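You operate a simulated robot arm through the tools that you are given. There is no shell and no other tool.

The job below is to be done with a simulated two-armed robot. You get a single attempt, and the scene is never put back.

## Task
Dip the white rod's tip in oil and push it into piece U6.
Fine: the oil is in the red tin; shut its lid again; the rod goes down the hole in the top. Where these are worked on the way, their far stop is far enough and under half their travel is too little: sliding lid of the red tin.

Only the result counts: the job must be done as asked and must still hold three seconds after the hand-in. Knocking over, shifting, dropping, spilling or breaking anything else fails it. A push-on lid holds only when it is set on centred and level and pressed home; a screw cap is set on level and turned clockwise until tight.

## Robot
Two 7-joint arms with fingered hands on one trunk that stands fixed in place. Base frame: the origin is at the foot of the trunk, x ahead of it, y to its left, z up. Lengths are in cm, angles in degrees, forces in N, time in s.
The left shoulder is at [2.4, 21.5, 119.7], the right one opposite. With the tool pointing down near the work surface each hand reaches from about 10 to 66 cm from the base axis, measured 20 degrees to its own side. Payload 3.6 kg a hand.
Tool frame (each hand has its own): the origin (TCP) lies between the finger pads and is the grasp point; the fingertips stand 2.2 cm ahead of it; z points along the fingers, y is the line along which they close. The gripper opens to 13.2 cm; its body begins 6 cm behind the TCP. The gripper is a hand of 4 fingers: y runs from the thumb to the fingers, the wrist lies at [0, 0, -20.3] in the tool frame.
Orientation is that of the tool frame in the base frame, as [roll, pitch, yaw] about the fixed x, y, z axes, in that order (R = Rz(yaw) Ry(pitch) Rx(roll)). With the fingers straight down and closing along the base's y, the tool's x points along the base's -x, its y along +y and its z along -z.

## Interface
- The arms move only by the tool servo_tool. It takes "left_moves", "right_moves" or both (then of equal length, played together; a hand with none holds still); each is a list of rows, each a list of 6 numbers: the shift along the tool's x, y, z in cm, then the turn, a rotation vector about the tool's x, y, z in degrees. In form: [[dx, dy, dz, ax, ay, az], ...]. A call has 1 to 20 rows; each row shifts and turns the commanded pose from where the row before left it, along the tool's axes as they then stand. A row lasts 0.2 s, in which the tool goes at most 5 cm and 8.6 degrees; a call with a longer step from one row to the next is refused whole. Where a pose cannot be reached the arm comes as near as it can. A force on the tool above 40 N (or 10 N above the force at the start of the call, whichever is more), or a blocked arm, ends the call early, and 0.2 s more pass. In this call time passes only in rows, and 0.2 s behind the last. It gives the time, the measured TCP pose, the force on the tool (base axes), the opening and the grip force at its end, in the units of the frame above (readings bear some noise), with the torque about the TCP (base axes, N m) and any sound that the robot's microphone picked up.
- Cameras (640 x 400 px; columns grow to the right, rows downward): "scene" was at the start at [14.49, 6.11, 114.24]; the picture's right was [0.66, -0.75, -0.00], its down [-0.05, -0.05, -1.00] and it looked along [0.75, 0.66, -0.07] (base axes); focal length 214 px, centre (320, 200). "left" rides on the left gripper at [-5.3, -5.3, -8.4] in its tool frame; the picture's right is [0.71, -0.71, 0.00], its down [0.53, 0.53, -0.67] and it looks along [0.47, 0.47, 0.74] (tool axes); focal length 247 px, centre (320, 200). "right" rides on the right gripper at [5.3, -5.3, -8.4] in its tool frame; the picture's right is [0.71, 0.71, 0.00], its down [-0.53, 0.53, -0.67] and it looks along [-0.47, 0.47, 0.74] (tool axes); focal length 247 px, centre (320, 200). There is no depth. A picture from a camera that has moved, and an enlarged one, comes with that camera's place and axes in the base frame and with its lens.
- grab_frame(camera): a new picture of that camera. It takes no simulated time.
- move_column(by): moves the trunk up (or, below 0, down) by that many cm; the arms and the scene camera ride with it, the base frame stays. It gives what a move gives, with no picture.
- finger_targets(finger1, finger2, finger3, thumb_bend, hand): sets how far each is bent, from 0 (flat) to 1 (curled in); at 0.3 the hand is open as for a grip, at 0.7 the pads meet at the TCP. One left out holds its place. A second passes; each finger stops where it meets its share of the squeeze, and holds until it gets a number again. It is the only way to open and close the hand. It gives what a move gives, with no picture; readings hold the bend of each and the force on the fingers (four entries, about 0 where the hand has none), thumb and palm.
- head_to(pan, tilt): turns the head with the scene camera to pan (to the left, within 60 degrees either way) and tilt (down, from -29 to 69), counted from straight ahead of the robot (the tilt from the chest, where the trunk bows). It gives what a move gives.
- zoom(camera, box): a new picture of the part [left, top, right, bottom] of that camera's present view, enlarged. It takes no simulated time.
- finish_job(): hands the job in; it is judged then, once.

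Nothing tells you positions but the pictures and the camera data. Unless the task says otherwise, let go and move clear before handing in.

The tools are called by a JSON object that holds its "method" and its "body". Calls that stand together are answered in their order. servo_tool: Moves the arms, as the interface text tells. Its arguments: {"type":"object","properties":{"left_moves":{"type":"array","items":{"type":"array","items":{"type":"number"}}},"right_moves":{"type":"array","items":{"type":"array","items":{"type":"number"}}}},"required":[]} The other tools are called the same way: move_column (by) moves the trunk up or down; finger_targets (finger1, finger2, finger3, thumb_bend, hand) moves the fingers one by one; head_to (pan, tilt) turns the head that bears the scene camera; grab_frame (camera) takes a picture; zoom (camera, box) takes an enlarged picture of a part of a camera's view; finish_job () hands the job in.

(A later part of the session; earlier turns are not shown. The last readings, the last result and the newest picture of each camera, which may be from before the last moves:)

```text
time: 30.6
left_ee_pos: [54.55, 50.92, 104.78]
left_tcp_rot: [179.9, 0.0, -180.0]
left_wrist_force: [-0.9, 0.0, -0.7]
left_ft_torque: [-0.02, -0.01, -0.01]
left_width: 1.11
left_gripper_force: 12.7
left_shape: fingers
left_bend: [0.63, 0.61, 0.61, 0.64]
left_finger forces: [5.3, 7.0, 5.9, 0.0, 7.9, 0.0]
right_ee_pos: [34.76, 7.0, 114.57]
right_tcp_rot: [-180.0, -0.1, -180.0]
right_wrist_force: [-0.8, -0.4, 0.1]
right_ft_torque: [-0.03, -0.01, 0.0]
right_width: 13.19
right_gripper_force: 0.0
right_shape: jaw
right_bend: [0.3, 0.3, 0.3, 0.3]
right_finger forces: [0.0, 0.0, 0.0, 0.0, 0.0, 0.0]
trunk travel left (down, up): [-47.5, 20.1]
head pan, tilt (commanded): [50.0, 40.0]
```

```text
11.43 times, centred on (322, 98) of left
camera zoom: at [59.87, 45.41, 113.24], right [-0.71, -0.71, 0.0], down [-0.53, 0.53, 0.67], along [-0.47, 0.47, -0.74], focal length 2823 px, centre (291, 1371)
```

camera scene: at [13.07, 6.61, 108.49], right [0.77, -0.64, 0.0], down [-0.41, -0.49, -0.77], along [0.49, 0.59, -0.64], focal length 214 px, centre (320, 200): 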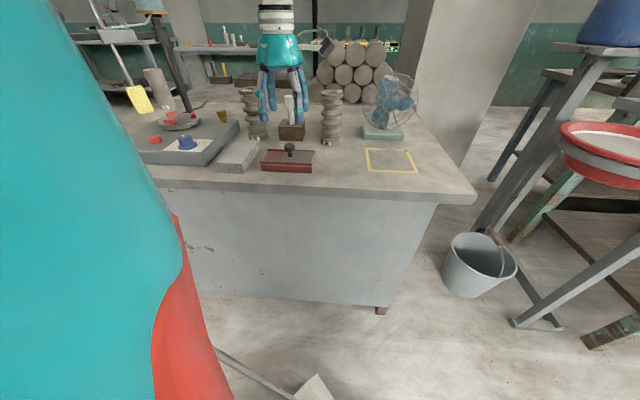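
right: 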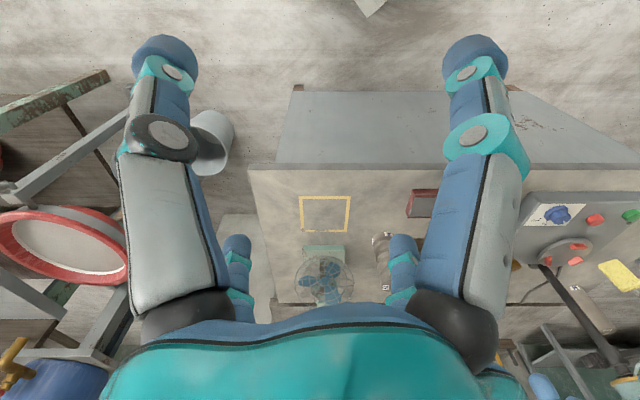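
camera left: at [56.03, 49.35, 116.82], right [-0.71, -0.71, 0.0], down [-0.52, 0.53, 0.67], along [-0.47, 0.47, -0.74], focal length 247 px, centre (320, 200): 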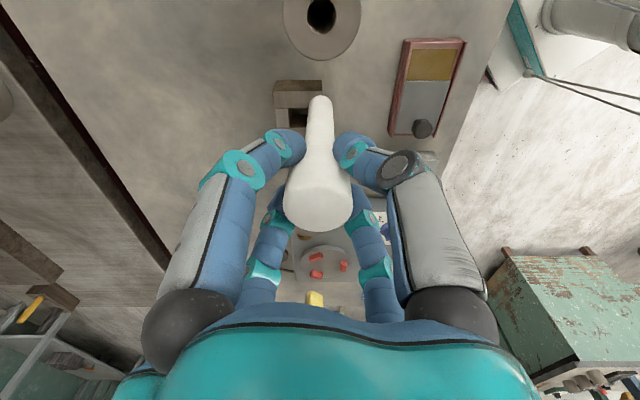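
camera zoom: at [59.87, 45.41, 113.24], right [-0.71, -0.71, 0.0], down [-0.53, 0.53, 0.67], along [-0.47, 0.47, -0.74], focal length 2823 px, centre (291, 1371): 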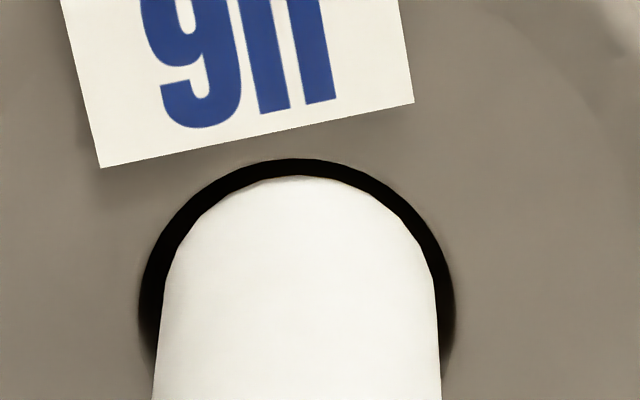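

The tip has entered the hole cleanly, centred, no contact force. Continuing down.

{"method": "servo_tool", "body": {"left_moves": [[0, 0, 0.6, 0, 0, 0], [0, 0, 0.6, 0, 0, 0], [0, 0, 0.6, 0, 0, 0]]}}

{"method": "zoom", "body": {"camera": "left", "box": [300, 80, 345, 115]}}

{"method": "zoom", "body": {"camera": "scene", "box": [310, 50, 360, 110]}}

```text
time: 31.4
left_ee_pos: [54.7, 50.87, 102.99]
left_tcp_rot: [-179.9, -0.1, 180.0]
left_wrist_force: [-0.9, 0.2, -1.2]
left_ft_torque: [0.01, 0.01, 0.02]
left_width: 1.15
left_gripper_force: 12.6
left_shape: fingers
left_bend: [0.63, 0.61, 0.61, 0.64]
left_finger forces: [5.3, 7.1, 6.0, 0.0, 7.8, 0.0]
right_ee_pos: [34.84, 6.92, 114.6]
right_tcp_rot: [-179.9, -0.1, 180.0]
right_wrist_force: [-0.5, -0.6, 0.2]
right_ft_torque: [-0.01, 0.0, 0.02]
right_width: 13.2
right_gripper_force: 0.0
right_shape: jaw
right_bend: [0.3, 0.3, 0.3, 0.3]
right_finger forces: [0.0, 0.0, 0.1, 0.1, 0.0, 0.0]
trunk travel left (down, up): [-47.5, 20.1]
head pan, tilt (commanded): [50.0, 40.0]
```

```text
11.43 times, centred on (322, 98) of left
camera zoom: at [59.96, 45.38, 111.48], right [-0.71, -0.71, 0.0], down [-0.53, 0.53, 0.67], along [-0.47, 0.47, -0.74], focal length 2823 px, centre (291, 1371)
```

zoom: 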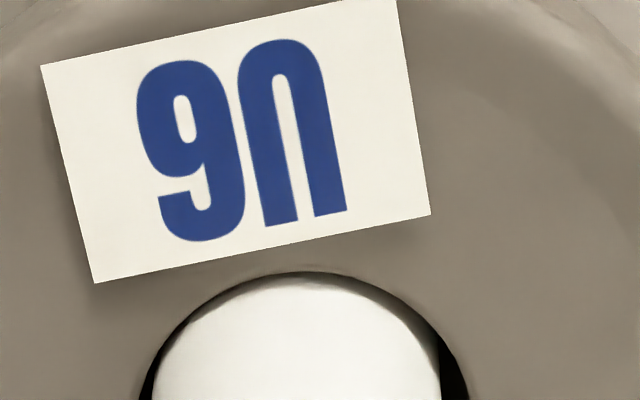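

```text
6.67 times, centred on (335, 80) of scene
camera zoom: at [13.1, 6.6, 108.49], right [0.77, -0.64, 0.0], down [-0.41, -0.49, -0.77], along [0.49, 0.59, -0.64], focal length 1430 px, centre (220, 1000)
```

zoom: 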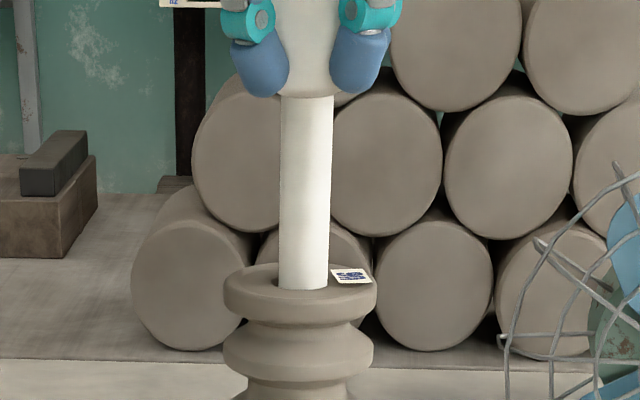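

{"method": "servo_tool", "body": {"left_moves": [[0, 0, 0.6, 0, 0, 0], [0, 0, 0.6, 0, 0, 0], [0, 0, 0.6, 0, 0, 0]]}}

{"method": "zoom", "body": {"camera": "left", "box": [290, 80, 350, 130]}}

{"method": "zoom", "body": {"camera": "scene", "box": [310, 50, 360, 110]}}

```text
time: 32.2
left_ee_pos: [54.73, 50.56, 101.44]
left_tcp_rot: [-180.0, 0.1, 180.0]
left_wrist_force: [-0.5, -0.6, 5.0]
left_ft_torque: [0.01, -0.01, 0.02]
left_width: 1.13
left_gripper_force: 13.6
left_shape: fingers
left_bend: [0.63, 0.61, 0.61, 0.64]
left_finger forces: [5.6, 7.4, 6.4, 0.1, 8.2, 0.1]
right_ee_pos: [34.63, 6.84, 114.62]
right_tcp_rot: [180.0, -0.1, 180.0]
right_wrist_force: [0.5, 0.2, -0.2]
right_ft_torque: [-0.02, -0.03, -0.01]
right_width: 13.2
right_gripper_force: 0.0
right_shape: jaw
right_bend: [0.3, 0.3, 0.3, 0.3]
right_finger forces: [0.0, 0.0, 0.0, 0.1, 0.0, 0.0]
trunk travel left (down, up): [-47.5, 20.1]
head pan, tilt (commanded): [50.0, 40.0]
```

```text
8.00 times, centred on (320, 105) of left
camera zoom: at [59.88, 45.2, 109.86], right [-0.71, -0.71, 0.0], down [-0.53, 0.53, 0.67], along [-0.47, 0.47, -0.75], focal length 1976 px, centre (320, 960)
```

zoom: 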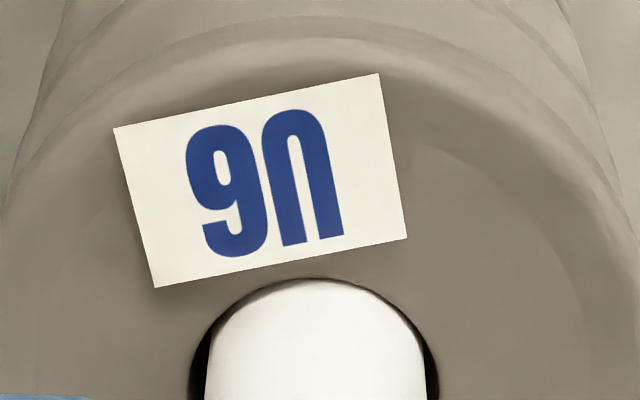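

```text
6.67 times, centred on (335, 80) of scene
camera zoom: at [13.01, 6.54, 108.51], right [0.77, -0.64, 0.0], down [-0.41, -0.49, -0.77], along [0.49, 0.59, -0.64], focal length 1430 px, centre (220, 1000)
```

zoom: 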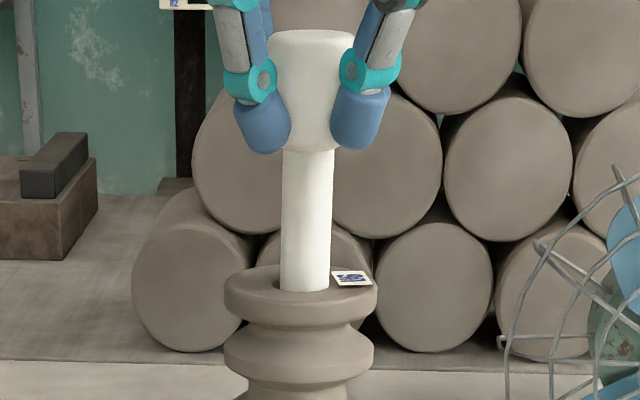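

A light 5 N resistance appears at about 3.7 cm depth, with the rod close to the far rim. I'll nudge back 0.1 cm and continue down gently.

{"method": "servo_tool", "body": {"left_moves": [[0.07, 0.12, 0, 0, 0, 0], [0, 0, 0.3, 0, 0, 0], [0, 0, 0.3, 0, 0, 0]]}}

{"method": "zoom", "body": {"camera": "left", "box": [290, 80, 350, 130]}}

{"method": "zoom", "body": {"camera": "scene", "box": [310, 50, 360, 110]}}

```text
time: 33.0
left_ee_pos: [54.43, 50.69, 101.13]
left_tcp_rot: [180.0, 0.5, 179.9]
left_wrist_force: [1.6, -1.4, 28.3]
left_ft_torque: [0.03, 0.0, 0.04]
left_width: 1.11
left_gripper_force: 18.9
left_shape: fingers
left_bend: [0.62, 0.61, 0.61, 0.64]
left_finger forces: [8.3, 10.0, 8.4, 0.0, 11.1, 0.0]
right_ee_pos: [34.57, 6.67, 114.61]
right_tcp_rot: [179.9, 0.1, 180.0]
right_wrist_force: [-0.1, 0.2, -0.4]
right_ft_torque: [-0.02, 0.01, 0.03]
right_width: 13.2
right_gripper_force: 0.0
right_shape: jaw
right_bend: [0.3, 0.3, 0.3, 0.3]
right_finger forces: [0.1, 0.0, 0.0, 0.0, 0.0, 0.0]
trunk travel left (down, up): [-47.5, 20.1]
head pan, tilt (commanded): [50.0, 40.0]
```

```text
8.00 times, centred on (320, 105) of left
camera zoom: at [59.69, 45.19, 109.68], right [-0.71, -0.71, -0.01], down [-0.53, 0.53, 0.66], along [-0.47, 0.47, -0.75], focal length 1976 px, centre (320, 960)
```

zoom: 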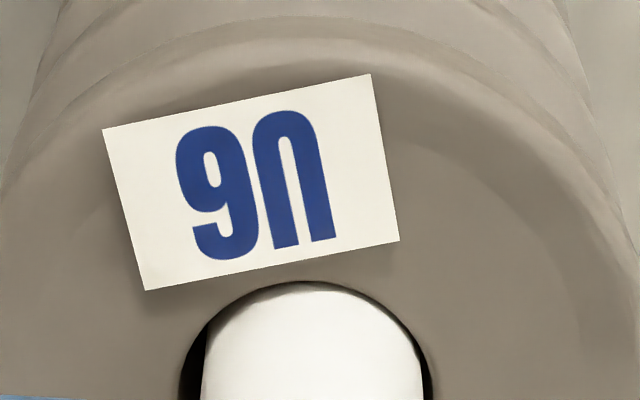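

```text
6.67 times, centred on (335, 80) of scene
camera zoom: at [12.87, 6.4, 108.56], right [0.77, -0.64, 0.0], down [-0.41, -0.49, -0.77], along [0.49, 0.59, -0.64], focal length 1430 px, centre (220, 1000)
```

zoom: 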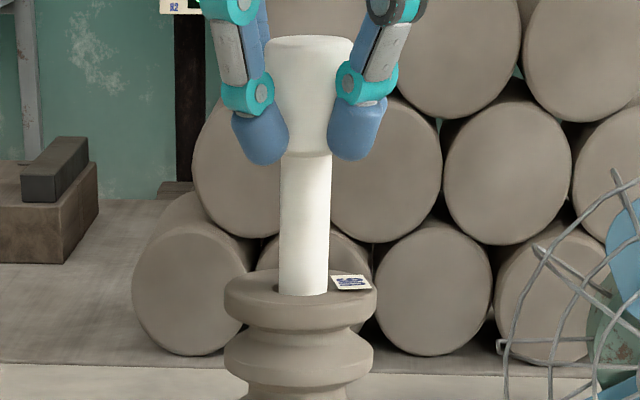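

The force rose to 28 N while the rod went only about 0.1 cm deeper; it could be a snug fit or the hole's bottom. I'll hold still briefly to see whether the force relaxes.

{"method": "servo_tool", "body": {"left_moves": [[0, 0, 0, 0, 0, 0], [0, 0, 0, 0, 0, 0], [0, 0, 0, 0, 0, 0]]}}

{"method": "zoom", "body": {"camera": "scene", "box": [310, 50, 360, 110]}}

```text
time: 33.8
left_ee_pos: [54.47, 50.57, 101.14]
left_tcp_rot: [-179.9, 0.4, 179.8]
left_wrist_force: [1.0, -0.1, 29.4]
left_ft_torque: [0.05, -0.04, -0.02]
left_width: 1.11
left_gripper_force: 19.4
left_shape: fingers
left_bend: [0.62, 0.61, 0.61, 0.64]
left_finger forces: [8.3, 10.3, 8.6, 0.1, 11.2, 0.1]
right_ee_pos: [34.54, 6.81, 114.62]
right_tcp_rot: [180.0, 0.0, -180.0]
right_wrist_force: [0.0, -1.0, 0.5]
right_ft_torque: [0.04, -0.02, 0.0]
right_width: 13.18
right_gripper_force: 0.1
right_shape: jaw
right_bend: [0.3, 0.3, 0.3, 0.3]
right_finger forces: [0.1, 0.0, 0.0, 0.0, 0.1, 0.1]
trunk travel left (down, up): [-47.5, 20.1]
head pan, tilt (commanded): [50.0, 40.0]
```

```text
6.67 times, centred on (335, 80) of scene
camera zoom: at [12.86, 6.4, 108.54], right [0.77, -0.64, 0.0], down [-0.41, -0.49, -0.77], along [0.49, 0.59, -0.64], focal length 1430 px, centre (220, 1000)
```

zoom: 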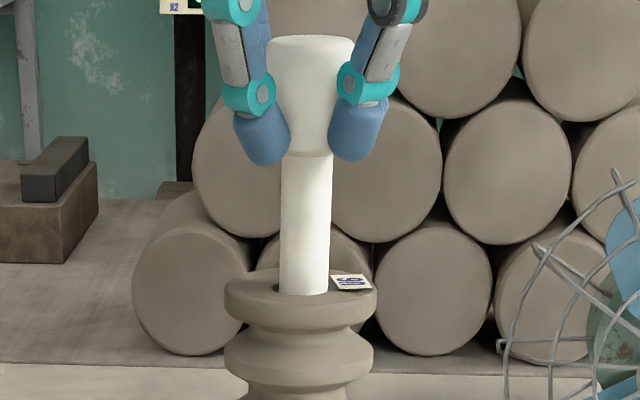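

The force holds steady at 29 N. Before pushing harder I'll look at the finished examples on the back bench and at the current depth.

{"method": "head_to", "body": {"pan": 50, "tilt": 15}}

{"method": "grab_frame", "body": {"camera": "scene"}}

{"method": "zoom", "body": {"camera": "scene", "box": [160, 130, 300, 220]}}

{"method": "zoom", "body": {"camera": "scene", "box": [300, 130, 440, 220]}}

```text
time: 34.7
left_ee_pos: [54.47, 50.58, 101.16]
left_tcp_rot: [-179.9, 0.4, 179.9]
left_wrist_force: [2.0, 0.5, 29.7]
left_ft_torque: [0.06, -0.03, -0.01]
left_width: 1.09
left_gripper_force: 19.3
left_shape: fingers
left_bend: [0.62, 0.61, 0.61, 0.64]
left_finger forces: [8.3, 10.3, 8.6, 0.0, 11.2, 0.0]
right_ee_pos: [34.5, 6.63, 114.58]
right_tcp_rot: [179.9, 0.0, 180.0]
right_wrist_force: [-0.2, -0.3, 0.2]
right_ft_torque: [-0.01, 0.0, 0.01]
right_width: 13.21
right_gripper_force: 0.0
right_shape: jaw
right_bend: [0.3, 0.3, 0.3, 0.3]
right_finger forces: [0.1, 0.0, 0.0, 0.0, 0.0, 0.0]
trunk travel left (down, up): [-47.5, 20.1]
head pan, tilt (commanded): [50.0, 15.0]
```

```text
taken
camera scene: at [13.39, 7.04, 112.49], right [0.77, -0.64, 0.0], down [-0.17, -0.2, -0.97], along [0.62, 0.74, -0.26], focal length 214 px, centre (320, 200)
```

scene: 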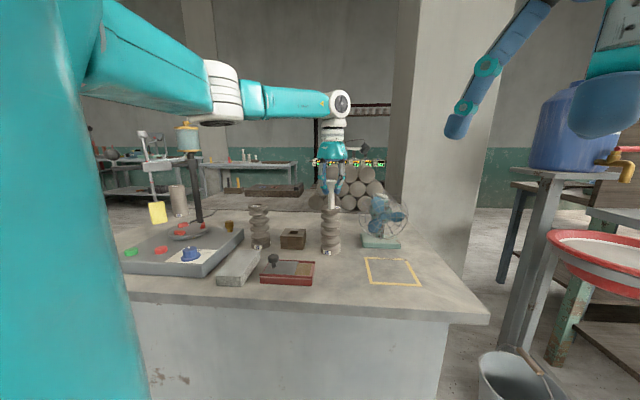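

```text
4.44 times, centred on (230, 175) of scene
camera zoom: at [13.39, 7.04, 112.49], right [0.77, -0.64, 0.0], down [-0.17, -0.2, -0.97], along [0.62, 0.74, -0.26], focal length 953 px, centre (720, 311)
```

zoom: 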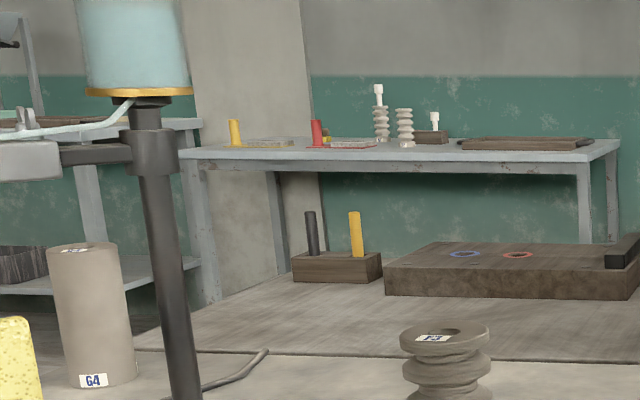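

```text
4.44 times, centred on (370, 175) of scene
camera zoom: at [13.39, 7.04, 112.49], right [0.77, -0.64, 0.0], down [-0.17, -0.2, -0.97], along [0.62, 0.74, -0.26], focal length 953 px, centre (98, 311)
```

zoom: 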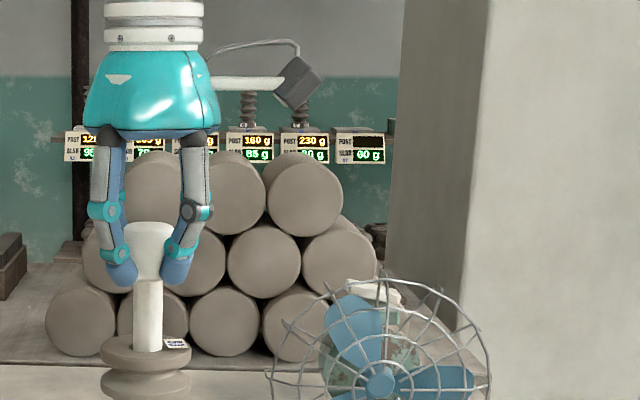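

{"method": "zoom", "body": {"camera": "scene", "box": [236, 144, 266, 166]}}

{"method": "zoom", "body": {"camera": "scene", "box": [310, 160, 360, 220]}}

```text
16.00 times, centred on (251, 155) of scene
camera zoom: at [13.39, 7.04, 112.49], right [0.77, -0.64, 0.0], down [-0.17, -0.2, -0.97], along [0.62, 0.74, -0.26], focal length 3432 px, centre (1424, 920)
```

zoom: 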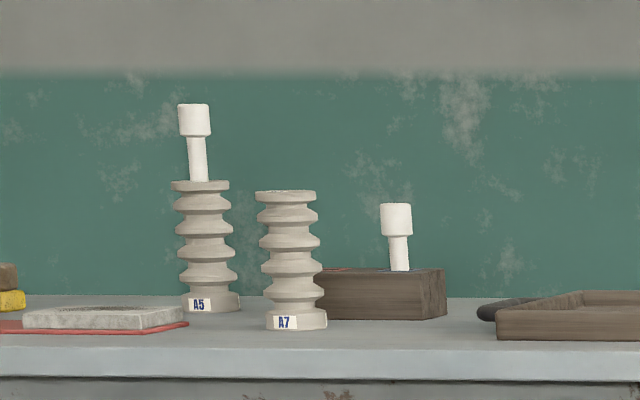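

```text
6.67 times, centred on (335, 190) of scene
camera zoom: at [13.39, 7.04, 112.49], right [0.77, -0.64, 0.0], down [-0.17, -0.2, -0.97], along [0.62, 0.74, -0.26], focal length 1430 px, centre (220, 267)
```

zoom: 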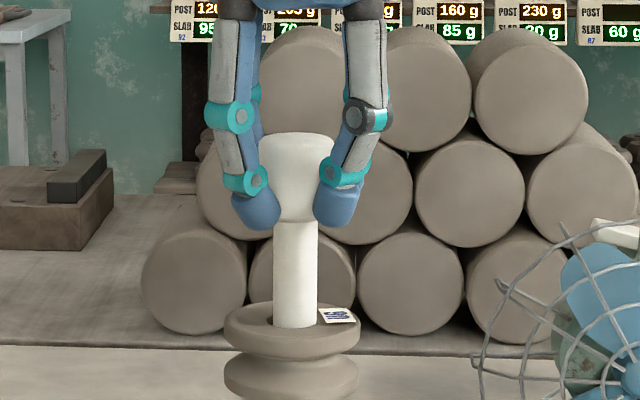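

The finished example A5 on the back bench shows about the same exposed stem (~4.4 cm) as ours now (~4 cm), so the rod is essentially bottomed. One slightly firmer press will confirm it's home.

{"method": "servo_tool", "body": {"left_moves": [[0, 0, 0.15, 0, 0, 0]]}}

{"method": "zoom", "body": {"camera": "scene", "box": [310, 160, 360, 220]}}

```text
time: 35.1
left_ee_pos: [54.56, 50.59, 101.07]
left_tcp_rot: [-180.0, 0.4, 179.9]
left_wrist_force: [0.7, -0.1, 34.2]
left_ft_torque: [0.04, -0.02, 0.0]
left_width: 1.09
left_gripper_force: 19.3
left_shape: fingers
left_bend: [0.62, 0.61, 0.61, 0.65]
left_finger forces: [8.0, 10.3, 9.2, 0.0, 12.1, 0.0]
right_ee_pos: [34.54, 6.73, 114.68]
right_tcp_rot: [179.9, 0.1, 180.0]
right_wrist_force: [0.1, 0.6, -0.3]
right_ft_torque: [0.03, -0.03, 0.0]
right_width: 13.16
right_gripper_force: 0.2
right_shape: jaw
right_bend: [0.3, 0.3, 0.3, 0.3]
right_finger forces: [0.0, 0.0, 0.1, 0.0, 0.0, 0.1]
trunk travel left (down, up): [-47.5, 20.1]
head pan, tilt (commanded): [50.0, 15.0]
```

```text
6.67 times, centred on (335, 190) of scene
camera zoom: at [13.34, 7.01, 112.51], right [0.77, -0.64, 0.0], down [-0.16, -0.2, -0.97], along [0.62, 0.74, -0.26], focal length 1430 px, centre (220, 267)
```

zoom: 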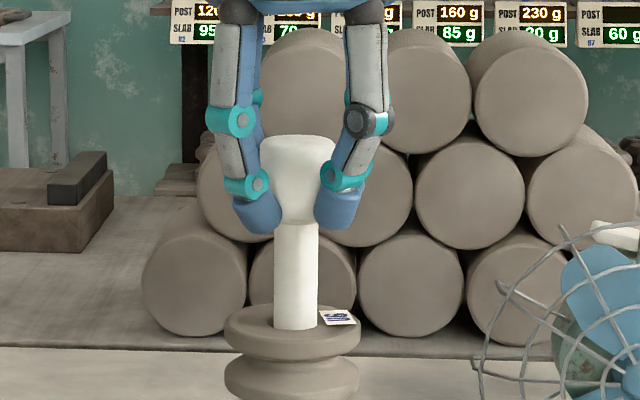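

No further motion at 34 N — the rod is bottomed in U6. I'll relieve the load, then open the fingers and lift clear.

{"method": "servo_tool", "body": {"left_moves": [[0, 0, -0.3, 0, 0, 0], [0, 0, -0.3, 0, 0, 0]]}}

{"method": "zoom", "body": {"camera": "left", "box": [240, 50, 400, 250]}}

{"method": "zoom", "body": {"camera": "scene", "box": [310, 160, 360, 220]}}

```text
time: 35.7
left_ee_pos: [54.58, 50.64, 101.26]
left_tcp_rot: [-180.0, -0.1, 179.9]
left_wrist_force: [0.5, -1.9, 19.7]
left_ft_torque: [0.01, -0.04, -0.01]
left_width: 1.1
left_gripper_force: 18.1
left_shape: fingers
left_bend: [0.62, 0.61, 0.61, 0.65]
left_finger forces: [7.2, 9.3, 8.3, 0.0, 11.3, 0.0]
right_ee_pos: [34.71, 6.76, 114.54]
right_tcp_rot: [180.0, 0.0, 179.9]
right_wrist_force: [0.3, 0.7, -0.7]
right_ft_torque: [-0.01, 0.01, -0.02]
right_width: 13.18
right_gripper_force: 0.0
right_shape: jaw
right_bend: [0.3, 0.3, 0.3, 0.3]
right_finger forces: [0.1, 0.1, 0.0, 0.1, 0.1, 0.0]
trunk travel left (down, up): [-47.5, 20.1]
head pan, tilt (commanded): [50.0, 15.0]
```

```text
2.00 times, centred on (320, 150) of left
camera zoom: at [59.83, 45.19, 109.62], right [-0.71, -0.71, 0.0], down [-0.53, 0.53, 0.67], along [-0.47, 0.47, -0.74], focal length 494 px, centre (320, 300)
```

zoom: 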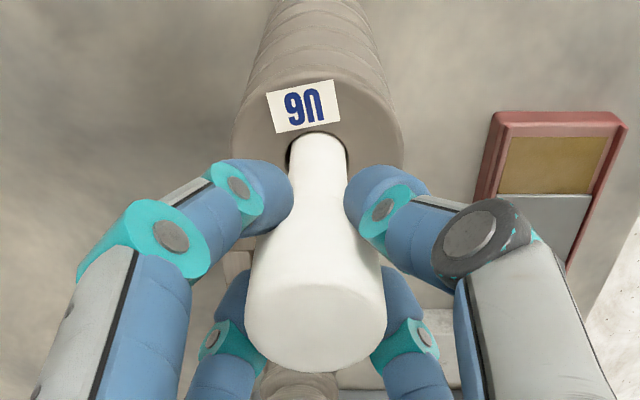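

```text
6.67 times, centred on (335, 190) of scene
camera zoom: at [13.47, 7.09, 112.47], right [0.77, -0.64, 0.0], down [-0.17, -0.2, -0.97], along [0.62, 0.74, -0.26], focal length 1430 px, centre (220, 267)
```

zoom: 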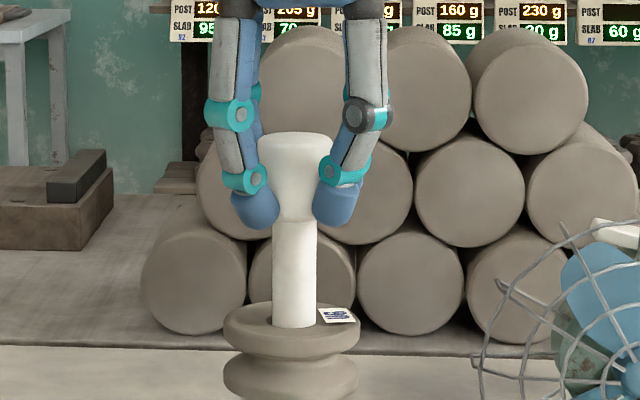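

{"method": "servo_tool", "body": {"left_moves": [[0, 0, -0.25, 0, 0, 0]]}}

```text
time: 36.1
left_ee_pos: [54.52, 50.76, 101.18]
left_tcp_rot: [179.9, -0.1, 180.0]
left_wrist_force: [1.0, -1.2, 10.8]
left_ft_torque: [-0.05, -0.03, 0.01]
left_width: 1.08
left_gripper_force: 15.7
left_shape: fingers
left_bend: [0.62, 0.61, 0.61, 0.65]
left_finger forces: [6.6, 8.0, 7.2, 0.0, 10.3, 0.1]
right_ee_pos: [34.7, 6.88, 114.57]
right_tcp_rot: [180.0, -0.1, -180.0]
right_wrist_force: [0.7, 0.3, 0.2]
right_ft_torque: [-0.02, 0.01, -0.01]
right_width: 13.18
right_gripper_force: 0.0
right_shape: jaw
right_bend: [0.3, 0.3, 0.3, 0.3]
right_finger forces: [0.0, 0.0, 0.0, 0.0, 0.0, 0.0]
trunk travel left (down, up): [-47.5, 20.1]
head pan, tilt (commanded): [50.0, 15.0]
```

Still pressing lightly down, so the rod stays seated. Opening the fingers now.

{"method": "finger_targets", "body": {"hand": "left", "finger1": 0.5, "finger2": 0.5, "finger3": 0.5, "thumb_bend": 0.5}}

{"method": "zoom", "body": {"camera": "scene", "box": [300, 150, 370, 230]}}

{"method": "grab_frame", "body": {"camera": "left"}}

```text
time: 37.1
left_ee_pos: [54.55, 50.82, 101.38]
left_tcp_rot: [180.0, -0.1, -180.0]
left_wrist_force: [-0.4, -0.5, 0.2]
left_ft_torque: [-0.01, 0.0, 0.04]
left_width: 4.04
left_gripper_force: 0.1
left_shape: fingers
left_bend: [0.5, 0.5, 0.5, 0.5]
left_finger forces: [0.0, 0.0, 0.0, 0.0, 0.0, 0.1]
right_ee_pos: [34.7, 6.93, 114.65]
right_tcp_rot: [180.0, -0.2, -180.0]
right_wrist_force: [0.1, 0.2, -0.2]
right_ft_torque: [0.01, 0.01, 0.01]
right_width: 13.19
right_gripper_force: 0.0
right_shape: jaw
right_bend: [0.3, 0.3, 0.3, 0.3]
right_finger forces: [0.0, 0.1, 0.0, 0.0, 0.0, 0.1]
trunk travel left (down, up): [-47.5, 20.1]
head pan, tilt (commanded): [50.0, 15.0]
```

```text
5.00 times, centred on (335, 190) of scene
camera zoom: at [13.62, 7.25, 112.45], right [0.77, -0.64, 0.0], down [-0.17, -0.2, -0.97], along [0.62, 0.74, -0.26], focal length 1072 px, centre (245, 250)
```

zoom: 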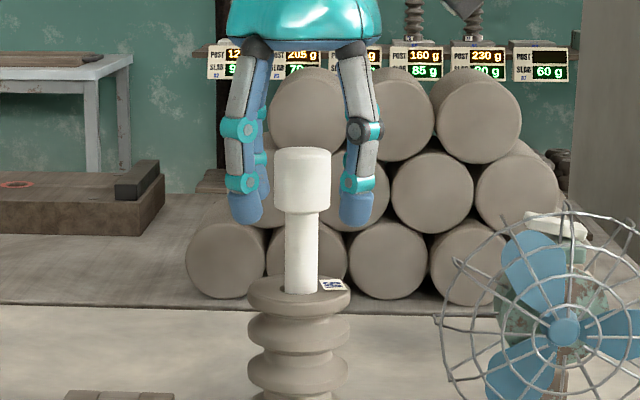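

```text
taken
camera left: at [59.88, 45.43, 109.72], right [-0.71, -0.71, 0.0], down [-0.53, 0.53, 0.67], along [-0.47, 0.47, -0.74], focal length 247 px, centre (320, 200)
```

left: 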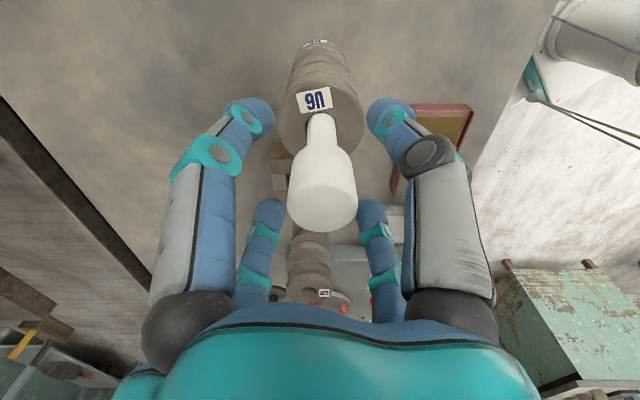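

The rod stands by itself in U6, upright. Lifting the hand clear.

{"method": "servo_tool", "body": {"left_moves": [[0, 0, -1.5, 0, 0, 0], [0, 0, -2, 0, 0, 0], [0, 0, -3, 0, 0, 0], [0, 0, -3, 0, 0, 0]]}}

{"method": "head_to", "body": {"pan": 50, "tilt": 40}}

{"method": "zoom", "body": {"camera": "scene", "box": [230, 50, 390, 190]}}

{"method": "grab_frame", "body": {"camera": "left"}}

```text
time: 38.1
left_ee_pos: [54.39, 50.96, 111.28]
left_tcp_rot: [180.0, -0.2, 180.0]
left_wrist_force: [1.1, 0.1, 0.1]
left_ft_torque: [0.01, 0.0, -0.01]
left_width: 4.04
left_gripper_force: 0.1
left_shape: fingers
left_bend: [0.5, 0.5, 0.5, 0.5]
left_finger forces: [0.1, 0.0, 0.0, 0.0, 0.0, 0.0]
right_ee_pos: [34.73, 6.86, 114.54]
right_tcp_rot: [-180.0, -0.1, -179.9]
right_wrist_force: [0.3, 0.4, 0.3]
right_ft_torque: [0.0, -0.01, -0.05]
right_width: 13.2
right_gripper_force: 0.0
right_shape: jaw
right_bend: [0.3, 0.3, 0.3, 0.3]
right_finger forces: [0.1, 0.0, 0.0, 0.0, 0.0, 0.1]
trunk travel left (down, up): [-47.5, 20.1]
head pan, tilt (commanded): [50.0, 15.0]
```

```text
time: 39.0
left_ee_pos: [54.37, 50.86, 111.28]
left_tcp_rot: [-180.0, -0.1, 179.9]
left_wrist_force: [-0.5, 0.0, -0.1]
left_ft_torque: [0.0, 0.0, -0.03]
left_width: 4.04
left_gripper_force: 0.2
left_shape: fingers
left_bend: [0.5, 0.5, 0.5, 0.5]
left_finger forces: [0.1, 0.1, 0.0, 0.0, 0.0, 0.0]
right_ee_pos: [34.71, 6.89, 114.64]
right_tcp_rot: [-179.9, 0.0, -179.9]
right_wrist_force: [-0.1, 0.1, -0.1]
right_ft_torque: [-0.02, 0.0, 0.0]
right_width: 13.19
right_gripper_force: 0.1
right_shape: jaw
right_bend: [0.3, 0.3, 0.3, 0.3]
right_finger forces: [0.1, 0.0, 0.0, 0.0, 0.0, 0.0]
trunk travel left (down, up): [-47.5, 20.1]
head pan, tilt (commanded): [50.0, 40.0]
```

```text
2.86 times, centred on (310, 120) of scene
camera zoom: at [13.08, 6.6, 108.5], right [0.77, -0.64, 0.0], down [-0.41, -0.49, -0.77], along [0.49, 0.59, -0.64], focal length 613 px, centre (349, 429)
```

zoom: 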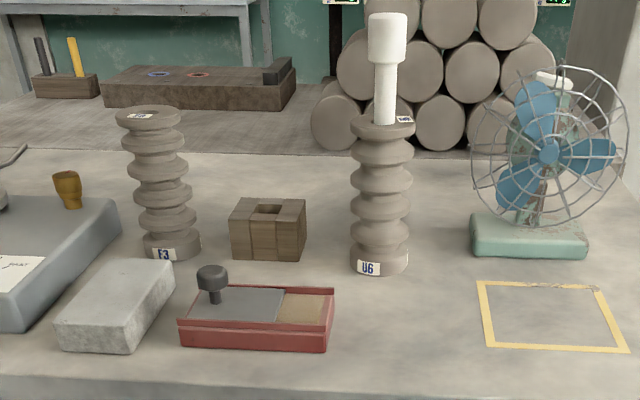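

```text
taken
camera left: at [59.71, 45.52, 119.56], right [-0.71, -0.71, 0.0], down [-0.53, 0.53, 0.67], along [-0.47, 0.47, -0.74], focal length 247 px, centre (320, 200)
```

left: 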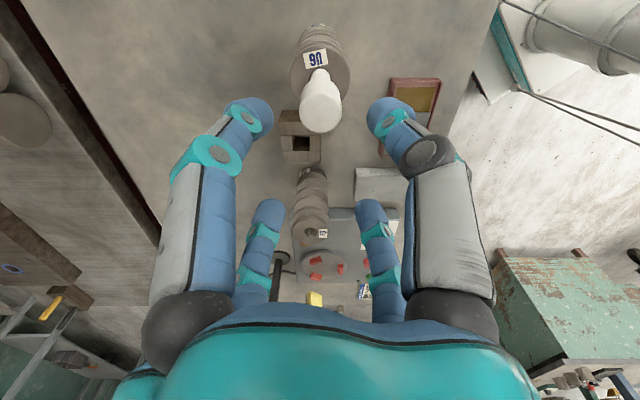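

The rod stands firmly in U6 and the tin is unmoved. Now I'll go back over the lid knob to close the tin.

{"method": "servo_tool", "body": {"left_moves": [[3.9, 0, 0, 0, 0, 0], [3.9, 0, 0, 0, 0, 0], [3.9, 0, 0, 0, 0, 0], [3.9, 0, 0, 0, 0, 0], [3.9, 0, 2, 0, 0, 0], [0, 0, 4, 0, 0, 0]]}}

{"method": "grab_frame", "body": {"camera": "left"}}

{"method": "zoom", "body": {"camera": "left", "box": [250, 0, 390, 130]}}

{"method": "zoom", "body": {"camera": "scene", "box": [250, 120, 330, 180]}}

```text
time: 40.4
left_ee_pos: [35.24, 50.84, 104.86]
left_tcp_rot: [-180.0, -0.1, 180.0]
left_wrist_force: [-0.8, 0.8, 0.0]
left_ft_torque: [-0.04, -0.04, -0.03]
left_width: 4.04
left_gripper_force: 0.1
left_shape: fingers
left_bend: [0.5, 0.5, 0.5, 0.5]
left_finger forces: [0.0, 0.0, 0.0, 0.0, 0.1, 0.0]
right_ee_pos: [35.02, 6.97, 114.65]
right_tcp_rot: [180.0, 0.0, -180.0]
right_wrist_force: [-0.1, -0.1, -0.1]
right_ft_torque: [0.01, -0.02, 0.0]
right_width: 13.19
right_gripper_force: 0.0
right_shape: jaw
right_bend: [0.3, 0.3, 0.3, 0.3]
right_finger forces: [0.0, 0.0, 0.0, 0.0, 0.1, 0.0]
trunk travel left (down, up): [-47.5, 20.1]
head pan, tilt (commanded): [50.0, 40.0]
```

```text
taken
camera left: at [40.46, 45.52, 113.27], right [-0.71, -0.71, 0.0], down [-0.52, 0.53, 0.67], along [-0.47, 0.47, -0.74], focal length 247 px, centre (320, 200)
```

left: 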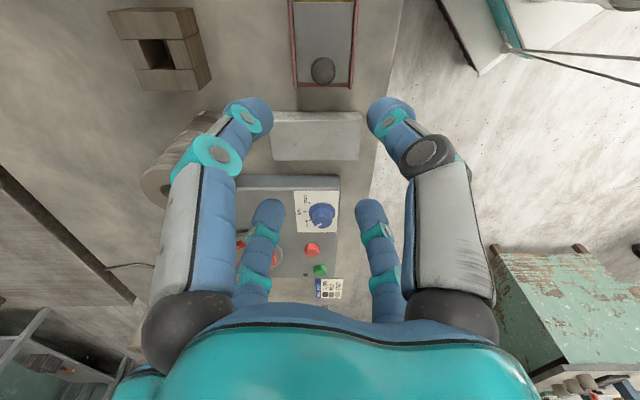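

```text
3.08 times, centred on (320, 65) of left
camera zoom: at [40.46, 45.52, 113.27], right [-0.71, -0.71, 0.0], down [-0.52, 0.53, 0.67], along [-0.47, 0.47, -0.74], focal length 760 px, centre (320, 615)
```

zoom: 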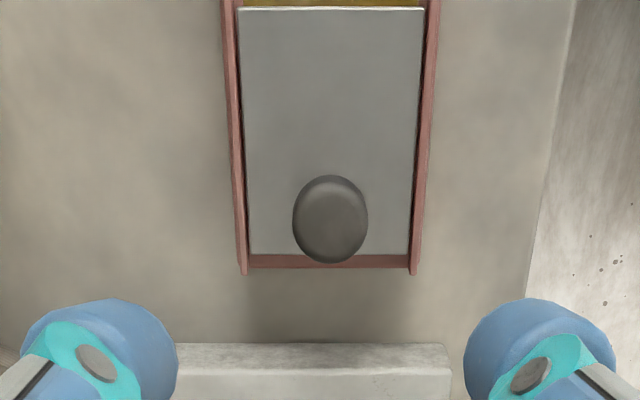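

```text
6.67 times, centred on (290, 150) of scene
camera zoom: at [13.2, 6.66, 108.47], right [0.77, -0.64, 0.0], down [-0.41, -0.49, -0.76], along [0.49, 0.59, -0.64], focal length 1430 px, centre (520, 533)
```

zoom: 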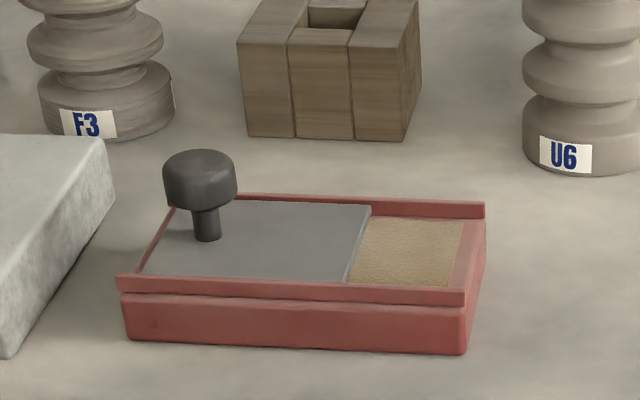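

The knob is at about [35.0, 50.5]. I'll narrow the fingers and descend around it.

{"method": "finger_targets", "body": {"hand": "left", "finger1": 0.54, "finger2": 0.54, "finger3": 0.54, "thumb_bend": 0.54}}

{"method": "servo_tool", "body": {"left_moves": [[0.13, -0.35, 2, 0, 0, 0], [0, 0, 3.5, 0, 0, 0], [0, 0, 3.5, 0, 0, 0], [0, 0, 3, 0, 0, 0]]}}

{"method": "grab_frame", "body": {"camera": "left"}}

{"method": "zoom", "body": {"camera": "scene", "box": [230, 90, 350, 190]}}

```text
time: 41.4
left_ee_pos: [35.07, 50.93, 104.93]
left_tcp_rot: [179.9, 0.0, -180.0]
left_wrist_force: [0.9, 0.0, 0.1]
left_ft_torque: [0.0, -0.01, -0.03]
left_width: 3.15
left_gripper_force: 0.1
left_shape: fingers
left_bend: [0.54, 0.54, 0.54, 0.54]
left_finger forces: [0.1, 0.0, 0.0, 0.0, 0.0, 0.1]
right_ee_pos: [34.71, 6.92, 114.52]
right_tcp_rot: [-180.0, -0.1, -180.0]
right_wrist_force: [0.8, 0.6, -0.4]
right_ft_torque: [-0.01, -0.02, 0.02]
right_width: 13.19
right_gripper_force: 0.2
right_shape: jaw
right_bend: [0.3, 0.3, 0.3, 0.3]
right_finger forces: [0.1, 0.0, 0.1, 0.0, 0.0, 0.0]
trunk travel left (down, up): [-47.5, 20.1]
head pan, tilt (commanded): [50.0, 40.0]
```

```text
time: 42.4
left_ee_pos: [34.78, 50.71, 92.88]
left_tcp_rot: [179.9, 0.0, 180.0]
left_wrist_force: [0.3, -0.3, 0.0]
left_ft_torque: [0.01, 0.0, -0.02]
left_width: 3.13
left_gripper_force: 0.0
left_shape: fingers
left_bend: [0.54, 0.54, 0.54, 0.54]
left_finger forces: [0.0, 0.0, 0.0, 0.0, 0.0, 0.1]
right_ee_pos: [34.78, 6.92, 114.59]
right_tcp_rot: [-180.0, -0.1, -180.0]
right_wrist_force: [-0.6, 0.8, -0.2]
right_ft_torque: [0.01, -0.02, -0.01]
right_width: 13.18
right_gripper_force: 0.1
right_shape: jaw
right_bend: [0.3, 0.3, 0.3, 0.3]
right_finger forces: [0.0, 0.1, 0.0, 0.0, 0.1, 0.0]
trunk travel left (down, up): [-47.5, 20.1]
head pan, tilt (commanded): [50.0, 40.0]
```

```text
taken
camera left: at [40.02, 45.24, 101.35], right [-0.71, -0.71, 0.0], down [-0.53, 0.53, 0.67], along [-0.47, 0.47, -0.74], focal length 247 px, centre (320, 200)
```

left: 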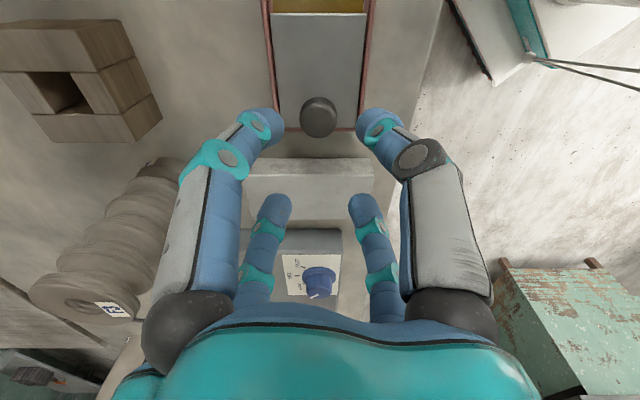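

```text
4.00 times, centred on (290, 140) of scene
camera zoom: at [13.07, 6.62, 108.49], right [0.77, -0.64, 0.0], down [-0.41, -0.49, -0.77], along [0.49, 0.59, -0.64], focal length 858 px, centre (440, 440)
```

zoom: 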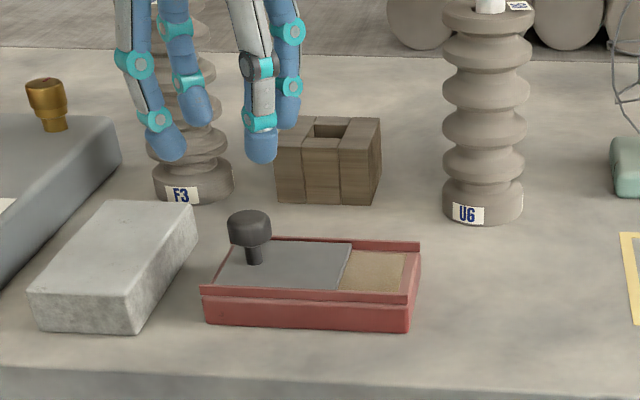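

{"method": "servo_tool", "body": {"left_moves": [[-0.33, -0.2, 2, 0, 0, 0], [0, 0, 2.5, 0, 0, 0], [0, 0, 1.5, 0, 0, 0], [0, 0, 0.9, 0, 0, 0]]}}

{"method": "grab_frame", "body": {"camera": "left"}}

{"method": "zoom", "body": {"camera": "scene", "box": [250, 120, 330, 180]}}

```text
time: 43.4
left_ee_pos: [35.28, 50.24, 86.0]
left_tcp_rot: [179.9, 0.0, 180.0]
left_wrist_force: [0.0, -0.7, 0.3]
left_ft_torque: [-0.03, -0.04, 0.05]
left_width: 3.15
left_gripper_force: 0.1
left_shape: fingers
left_bend: [0.54, 0.54, 0.54, 0.54]
left_finger forces: [0.1, 0.0, 0.0, 0.0, 0.0, 0.1]
right_ee_pos: [34.68, 6.98, 114.56]
right_tcp_rot: [-179.9, -0.2, -179.9]
right_wrist_force: [0.4, 0.3, -1.2]
right_ft_torque: [0.0, -0.03, 0.03]
right_width: 13.17
right_gripper_force: 0.1
right_shape: jaw
right_bend: [0.3, 0.3, 0.3, 0.3]
right_finger forces: [0.1, 0.0, 0.1, 0.0, 0.1, 0.1]
trunk travel left (down, up): [-47.5, 20.1]
head pan, tilt (commanded): [50.0, 40.0]
```

```text
taken
camera left: at [40.49, 44.87, 94.47], right [-0.71, -0.71, 0.0], down [-0.53, 0.53, 0.67], along [-0.47, 0.47, -0.74], focal length 247 px, centre (320, 200)
```

left: 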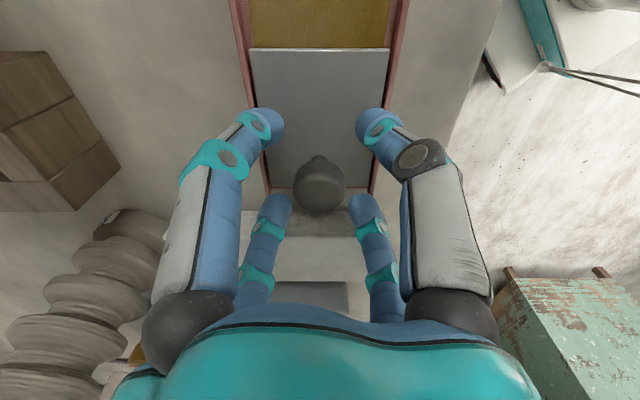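

```text
6.67 times, centred on (290, 150) of scene
camera zoom: at [13.05, 6.6, 108.5], right [0.77, -0.64, 0.0], down [-0.41, -0.49, -0.77], along [0.49, 0.59, -0.64], focal length 1430 px, centre (520, 533)
```

zoom: 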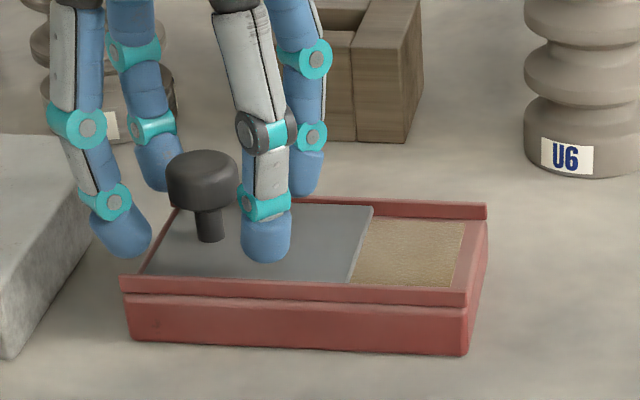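

The knob is centred. Closing to the loose cage, then sliding the lid right towards shut.

{"method": "finger_targets", "body": {"hand": "left", "finger1": 0.61, "finger2": 0.61, "finger3": 0.61, "thumb_bend": 0.61}}

{"method": "servo_tool", "body": {"left_moves": [[-0.28, -0.28, 0, 0, 0, 0], [-0.28, -0.28, 0, 0, 0, 0], [-0.28, -0.28, 0, 0, 0, 0], [-0.28, -0.28, 0, 0, 0, 0], [-0.28, -0.28, 0, 0, 0, 0]]}}

{"method": "zoom", "body": {"camera": "scene", "box": [250, 120, 330, 180]}}

{"method": "grab_frame", "body": {"camera": "left"}}

```text
time: 44.4
left_ee_pos: [35.16, 50.37, 86.03]
left_tcp_rot: [180.0, -0.1, 180.0]
left_wrist_force: [0.3, 0.8, 0.0]
left_ft_torque: [-0.04, 0.0, 0.0]
left_width: 1.51
left_gripper_force: 0.1
left_shape: fingers
left_bend: [0.61, 0.61, 0.61, 0.61]
left_finger forces: [0.0, 0.1, 0.0, 0.0, 0.0, 0.1]
right_ee_pos: [34.79, 7.02, 114.65]
right_tcp_rot: [180.0, -0.1, -180.0]
right_wrist_force: [0.4, -0.3, -0.5]
right_ft_torque: [-0.01, -0.01, 0.02]
right_width: 13.18
right_gripper_force: 0.1
right_shape: jaw
right_bend: [0.3, 0.3, 0.3, 0.3]
right_finger forces: [0.0, 0.0, 0.0, 0.0, 0.1, 0.1]
trunk travel left (down, up): [-47.5, 20.1]
head pan, tilt (commanded): [50.0, 40.0]
```

```text
time: 45.6
left_ee_pos: [36.6, 48.93, 85.95]
left_tcp_rot: [180.0, 0.0, 179.9]
left_wrist_force: [-0.4, 0.6, 0.9]
left_ft_torque: [0.04, 0.03, 0.02]
left_width: 1.5
left_gripper_force: 0.4
left_shape: fingers
left_bend: [0.61, 0.61, 0.61, 0.61]
left_finger forces: [0.1, 0.3, 0.3, 0.0, 0.0, 0.0]
right_ee_pos: [34.69, 6.95, 114.65]
right_tcp_rot: [-180.0, 0.0, 179.9]
right_wrist_force: [0.0, 0.1, 0.0]
right_ft_torque: [0.0, 0.0, -0.03]
right_width: 13.22
right_gripper_force: 0.2
right_shape: jaw
right_bend: [0.3, 0.3, 0.3, 0.3]
right_finger forces: [0.1, 0.0, 0.0, 0.0, 0.0, 0.0]
trunk travel left (down, up): [-47.5, 20.1]
head pan, tilt (commanded): [50.0, 40.0]
```

```text
6.67 times, centred on (290, 150) of scene
camera zoom: at [13.06, 6.59, 108.49], right [0.77, -0.64, 0.0], down [-0.41, -0.49, -0.77], along [0.49, 0.59, -0.64], focal length 1430 px, centre (520, 533)
```

zoom: 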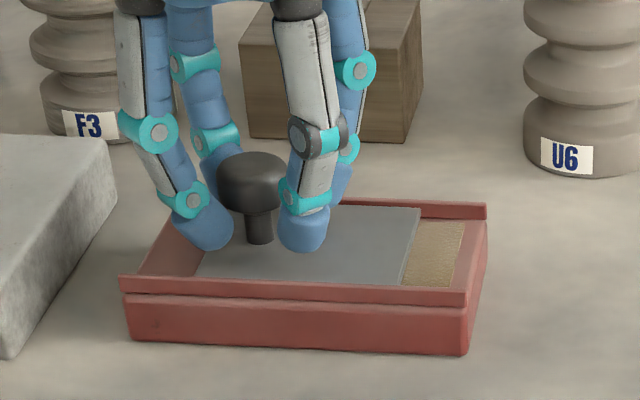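

```text
taken
camera left: at [41.88, 43.5, 94.32], right [-0.71, -0.71, 0.0], down [-0.53, 0.53, 0.67], along [-0.47, 0.47, -0.74], focal length 247 px, centre (320, 200)
```

left: 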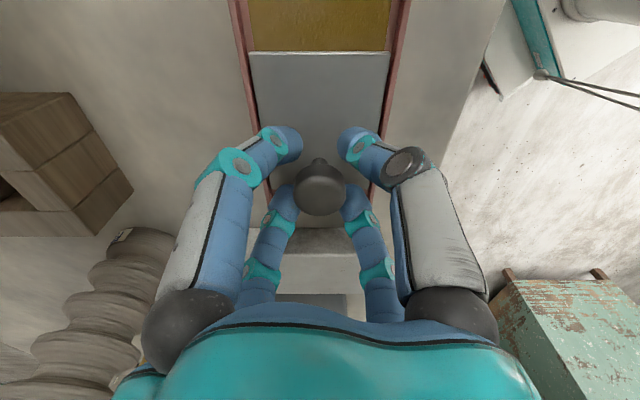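

The lid is sliding shut with hardly any force; about 2.3 cm to go.

{"method": "servo_tool", "body": {"left_moves": [[-0.28, -0.28, 0, 0, 0, 0], [-0.28, -0.28, 0, 0, 0, 0], [-0.28, -0.28, 0, 0, 0, 0], [-0.28, -0.28, 0, 0, 0, 0], [-0.28, -0.28, 0, 0, 0, 0]]}}

{"method": "zoom", "body": {"camera": "scene", "box": [250, 120, 330, 180]}}

{"method": "zoom", "body": {"camera": "left", "box": [220, 0, 420, 130]}}

```text
time: 46.8
left_ee_pos: [37.99, 47.57, 86.04]
left_tcp_rot: [180.0, 0.0, -180.0]
left_wrist_force: [-0.6, -0.3, 0.2]
left_ft_torque: [0.01, 0.0, 0.0]
left_width: 1.51
left_gripper_force: 0.2
left_shape: fingers
left_bend: [0.61, 0.61, 0.61, 0.61]
left_finger forces: [0.0, 0.3, 0.3, 0.0, 0.1, 0.0]
right_ee_pos: [34.84, 6.95, 114.62]
right_tcp_rot: [-180.0, 0.0, -180.0]
right_wrist_force: [0.4, 0.0, -0.2]
right_ft_torque: [0.01, 0.04, -0.03]
right_width: 13.22
right_gripper_force: 0.2
right_shape: jaw
right_bend: [0.3, 0.3, 0.3, 0.3]
right_finger forces: [0.1, 0.0, 0.0, 0.0, 0.0, 0.0]
trunk travel left (down, up): [-47.5, 20.1]
head pan, tilt (commanded): [50.0, 40.0]
```

```text
6.67 times, centred on (290, 150) of scene
camera zoom: at [13.07, 6.6, 108.49], right [0.77, -0.64, 0.0], down [-0.41, -0.49, -0.77], along [0.49, 0.59, -0.64], focal length 1430 px, centre (520, 533)
```

zoom: 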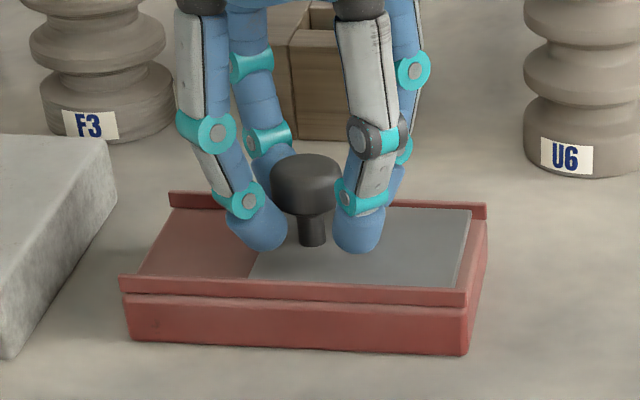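

```text
3.08 times, centred on (320, 65) of left
camera zoom: at [43.28, 42.11, 94.37], right [-0.71, -0.71, 0.0], down [-0.53, 0.53, 0.67], along [-0.47, 0.47, -0.74], focal length 760 px, centre (320, 615)
```

zoom: 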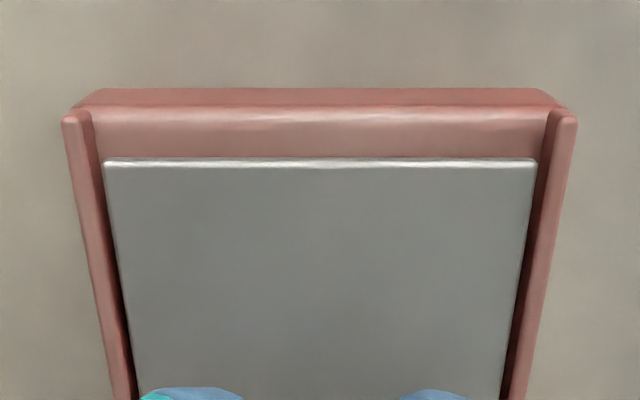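

About 0.35 cm remain. Nudging in the last bit.

{"method": "servo_tool", "body": {"left_moves": [[-0.14, -0.14, 0, 0, 0, 0], [-0.11, -0.11, 0, 0, 0, 0]]}}

{"method": "zoom", "body": {"camera": "scene", "box": [250, 120, 330, 180]}}

{"method": "zoom", "body": {"camera": "left", "box": [220, 0, 420, 130]}}

```text
time: 47.4
left_ee_pos: [38.33, 47.37, 85.93]
left_tcp_rot: [-180.0, -0.1, -179.9]
left_wrist_force: [-0.6, -0.4, -0.5]
left_ft_torque: [0.02, -0.02, 0.01]
left_width: 1.51
left_gripper_force: 0.1
left_shape: fingers
left_bend: [0.61, 0.61, 0.61, 0.61]
left_finger forces: [0.1, 0.3, 0.4, 0.1, 0.0, 0.1]
right_ee_pos: [34.73, 6.96, 114.67]
right_tcp_rot: [-179.9, 0.0, -180.0]
right_wrist_force: [0.2, 0.7, 0.9]
right_ft_torque: [-0.01, 0.02, -0.04]
right_width: 13.2
right_gripper_force: 0.0
right_shape: jaw
right_bend: [0.3, 0.3, 0.3, 0.3]
right_finger forces: [0.1, 0.0, 0.0, 0.0, 0.0, 0.0]
trunk travel left (down, up): [-47.5, 20.1]
head pan, tilt (commanded): [50.0, 40.0]
```

```text
6.67 times, centred on (290, 150) of scene
camera zoom: at [13.05, 6.6, 108.49], right [0.77, -0.64, 0.0], down [-0.41, -0.49, -0.77], along [0.49, 0.59, -0.64], focal length 1430 px, centre (520, 533)
```

zoom: 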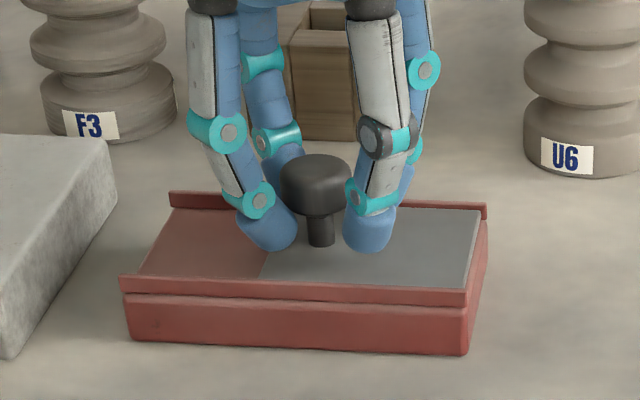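

```text
3.08 times, centred on (320, 65) of left
camera zoom: at [43.55, 41.88, 94.39], right [-0.71, -0.71, 0.0], down [-0.53, 0.53, 0.67], along [-0.47, 0.47, -0.74], focal length 760 px, centre (320, 615)
```

zoom: 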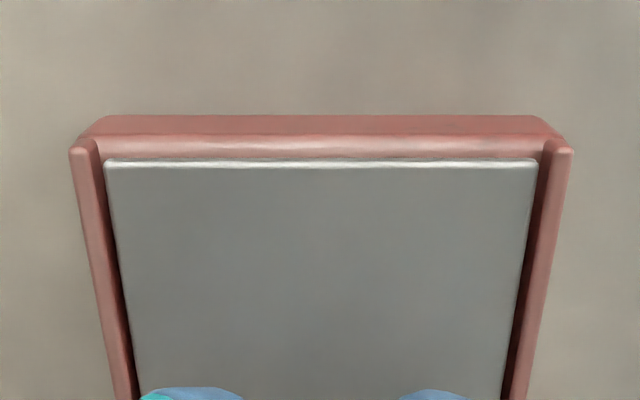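

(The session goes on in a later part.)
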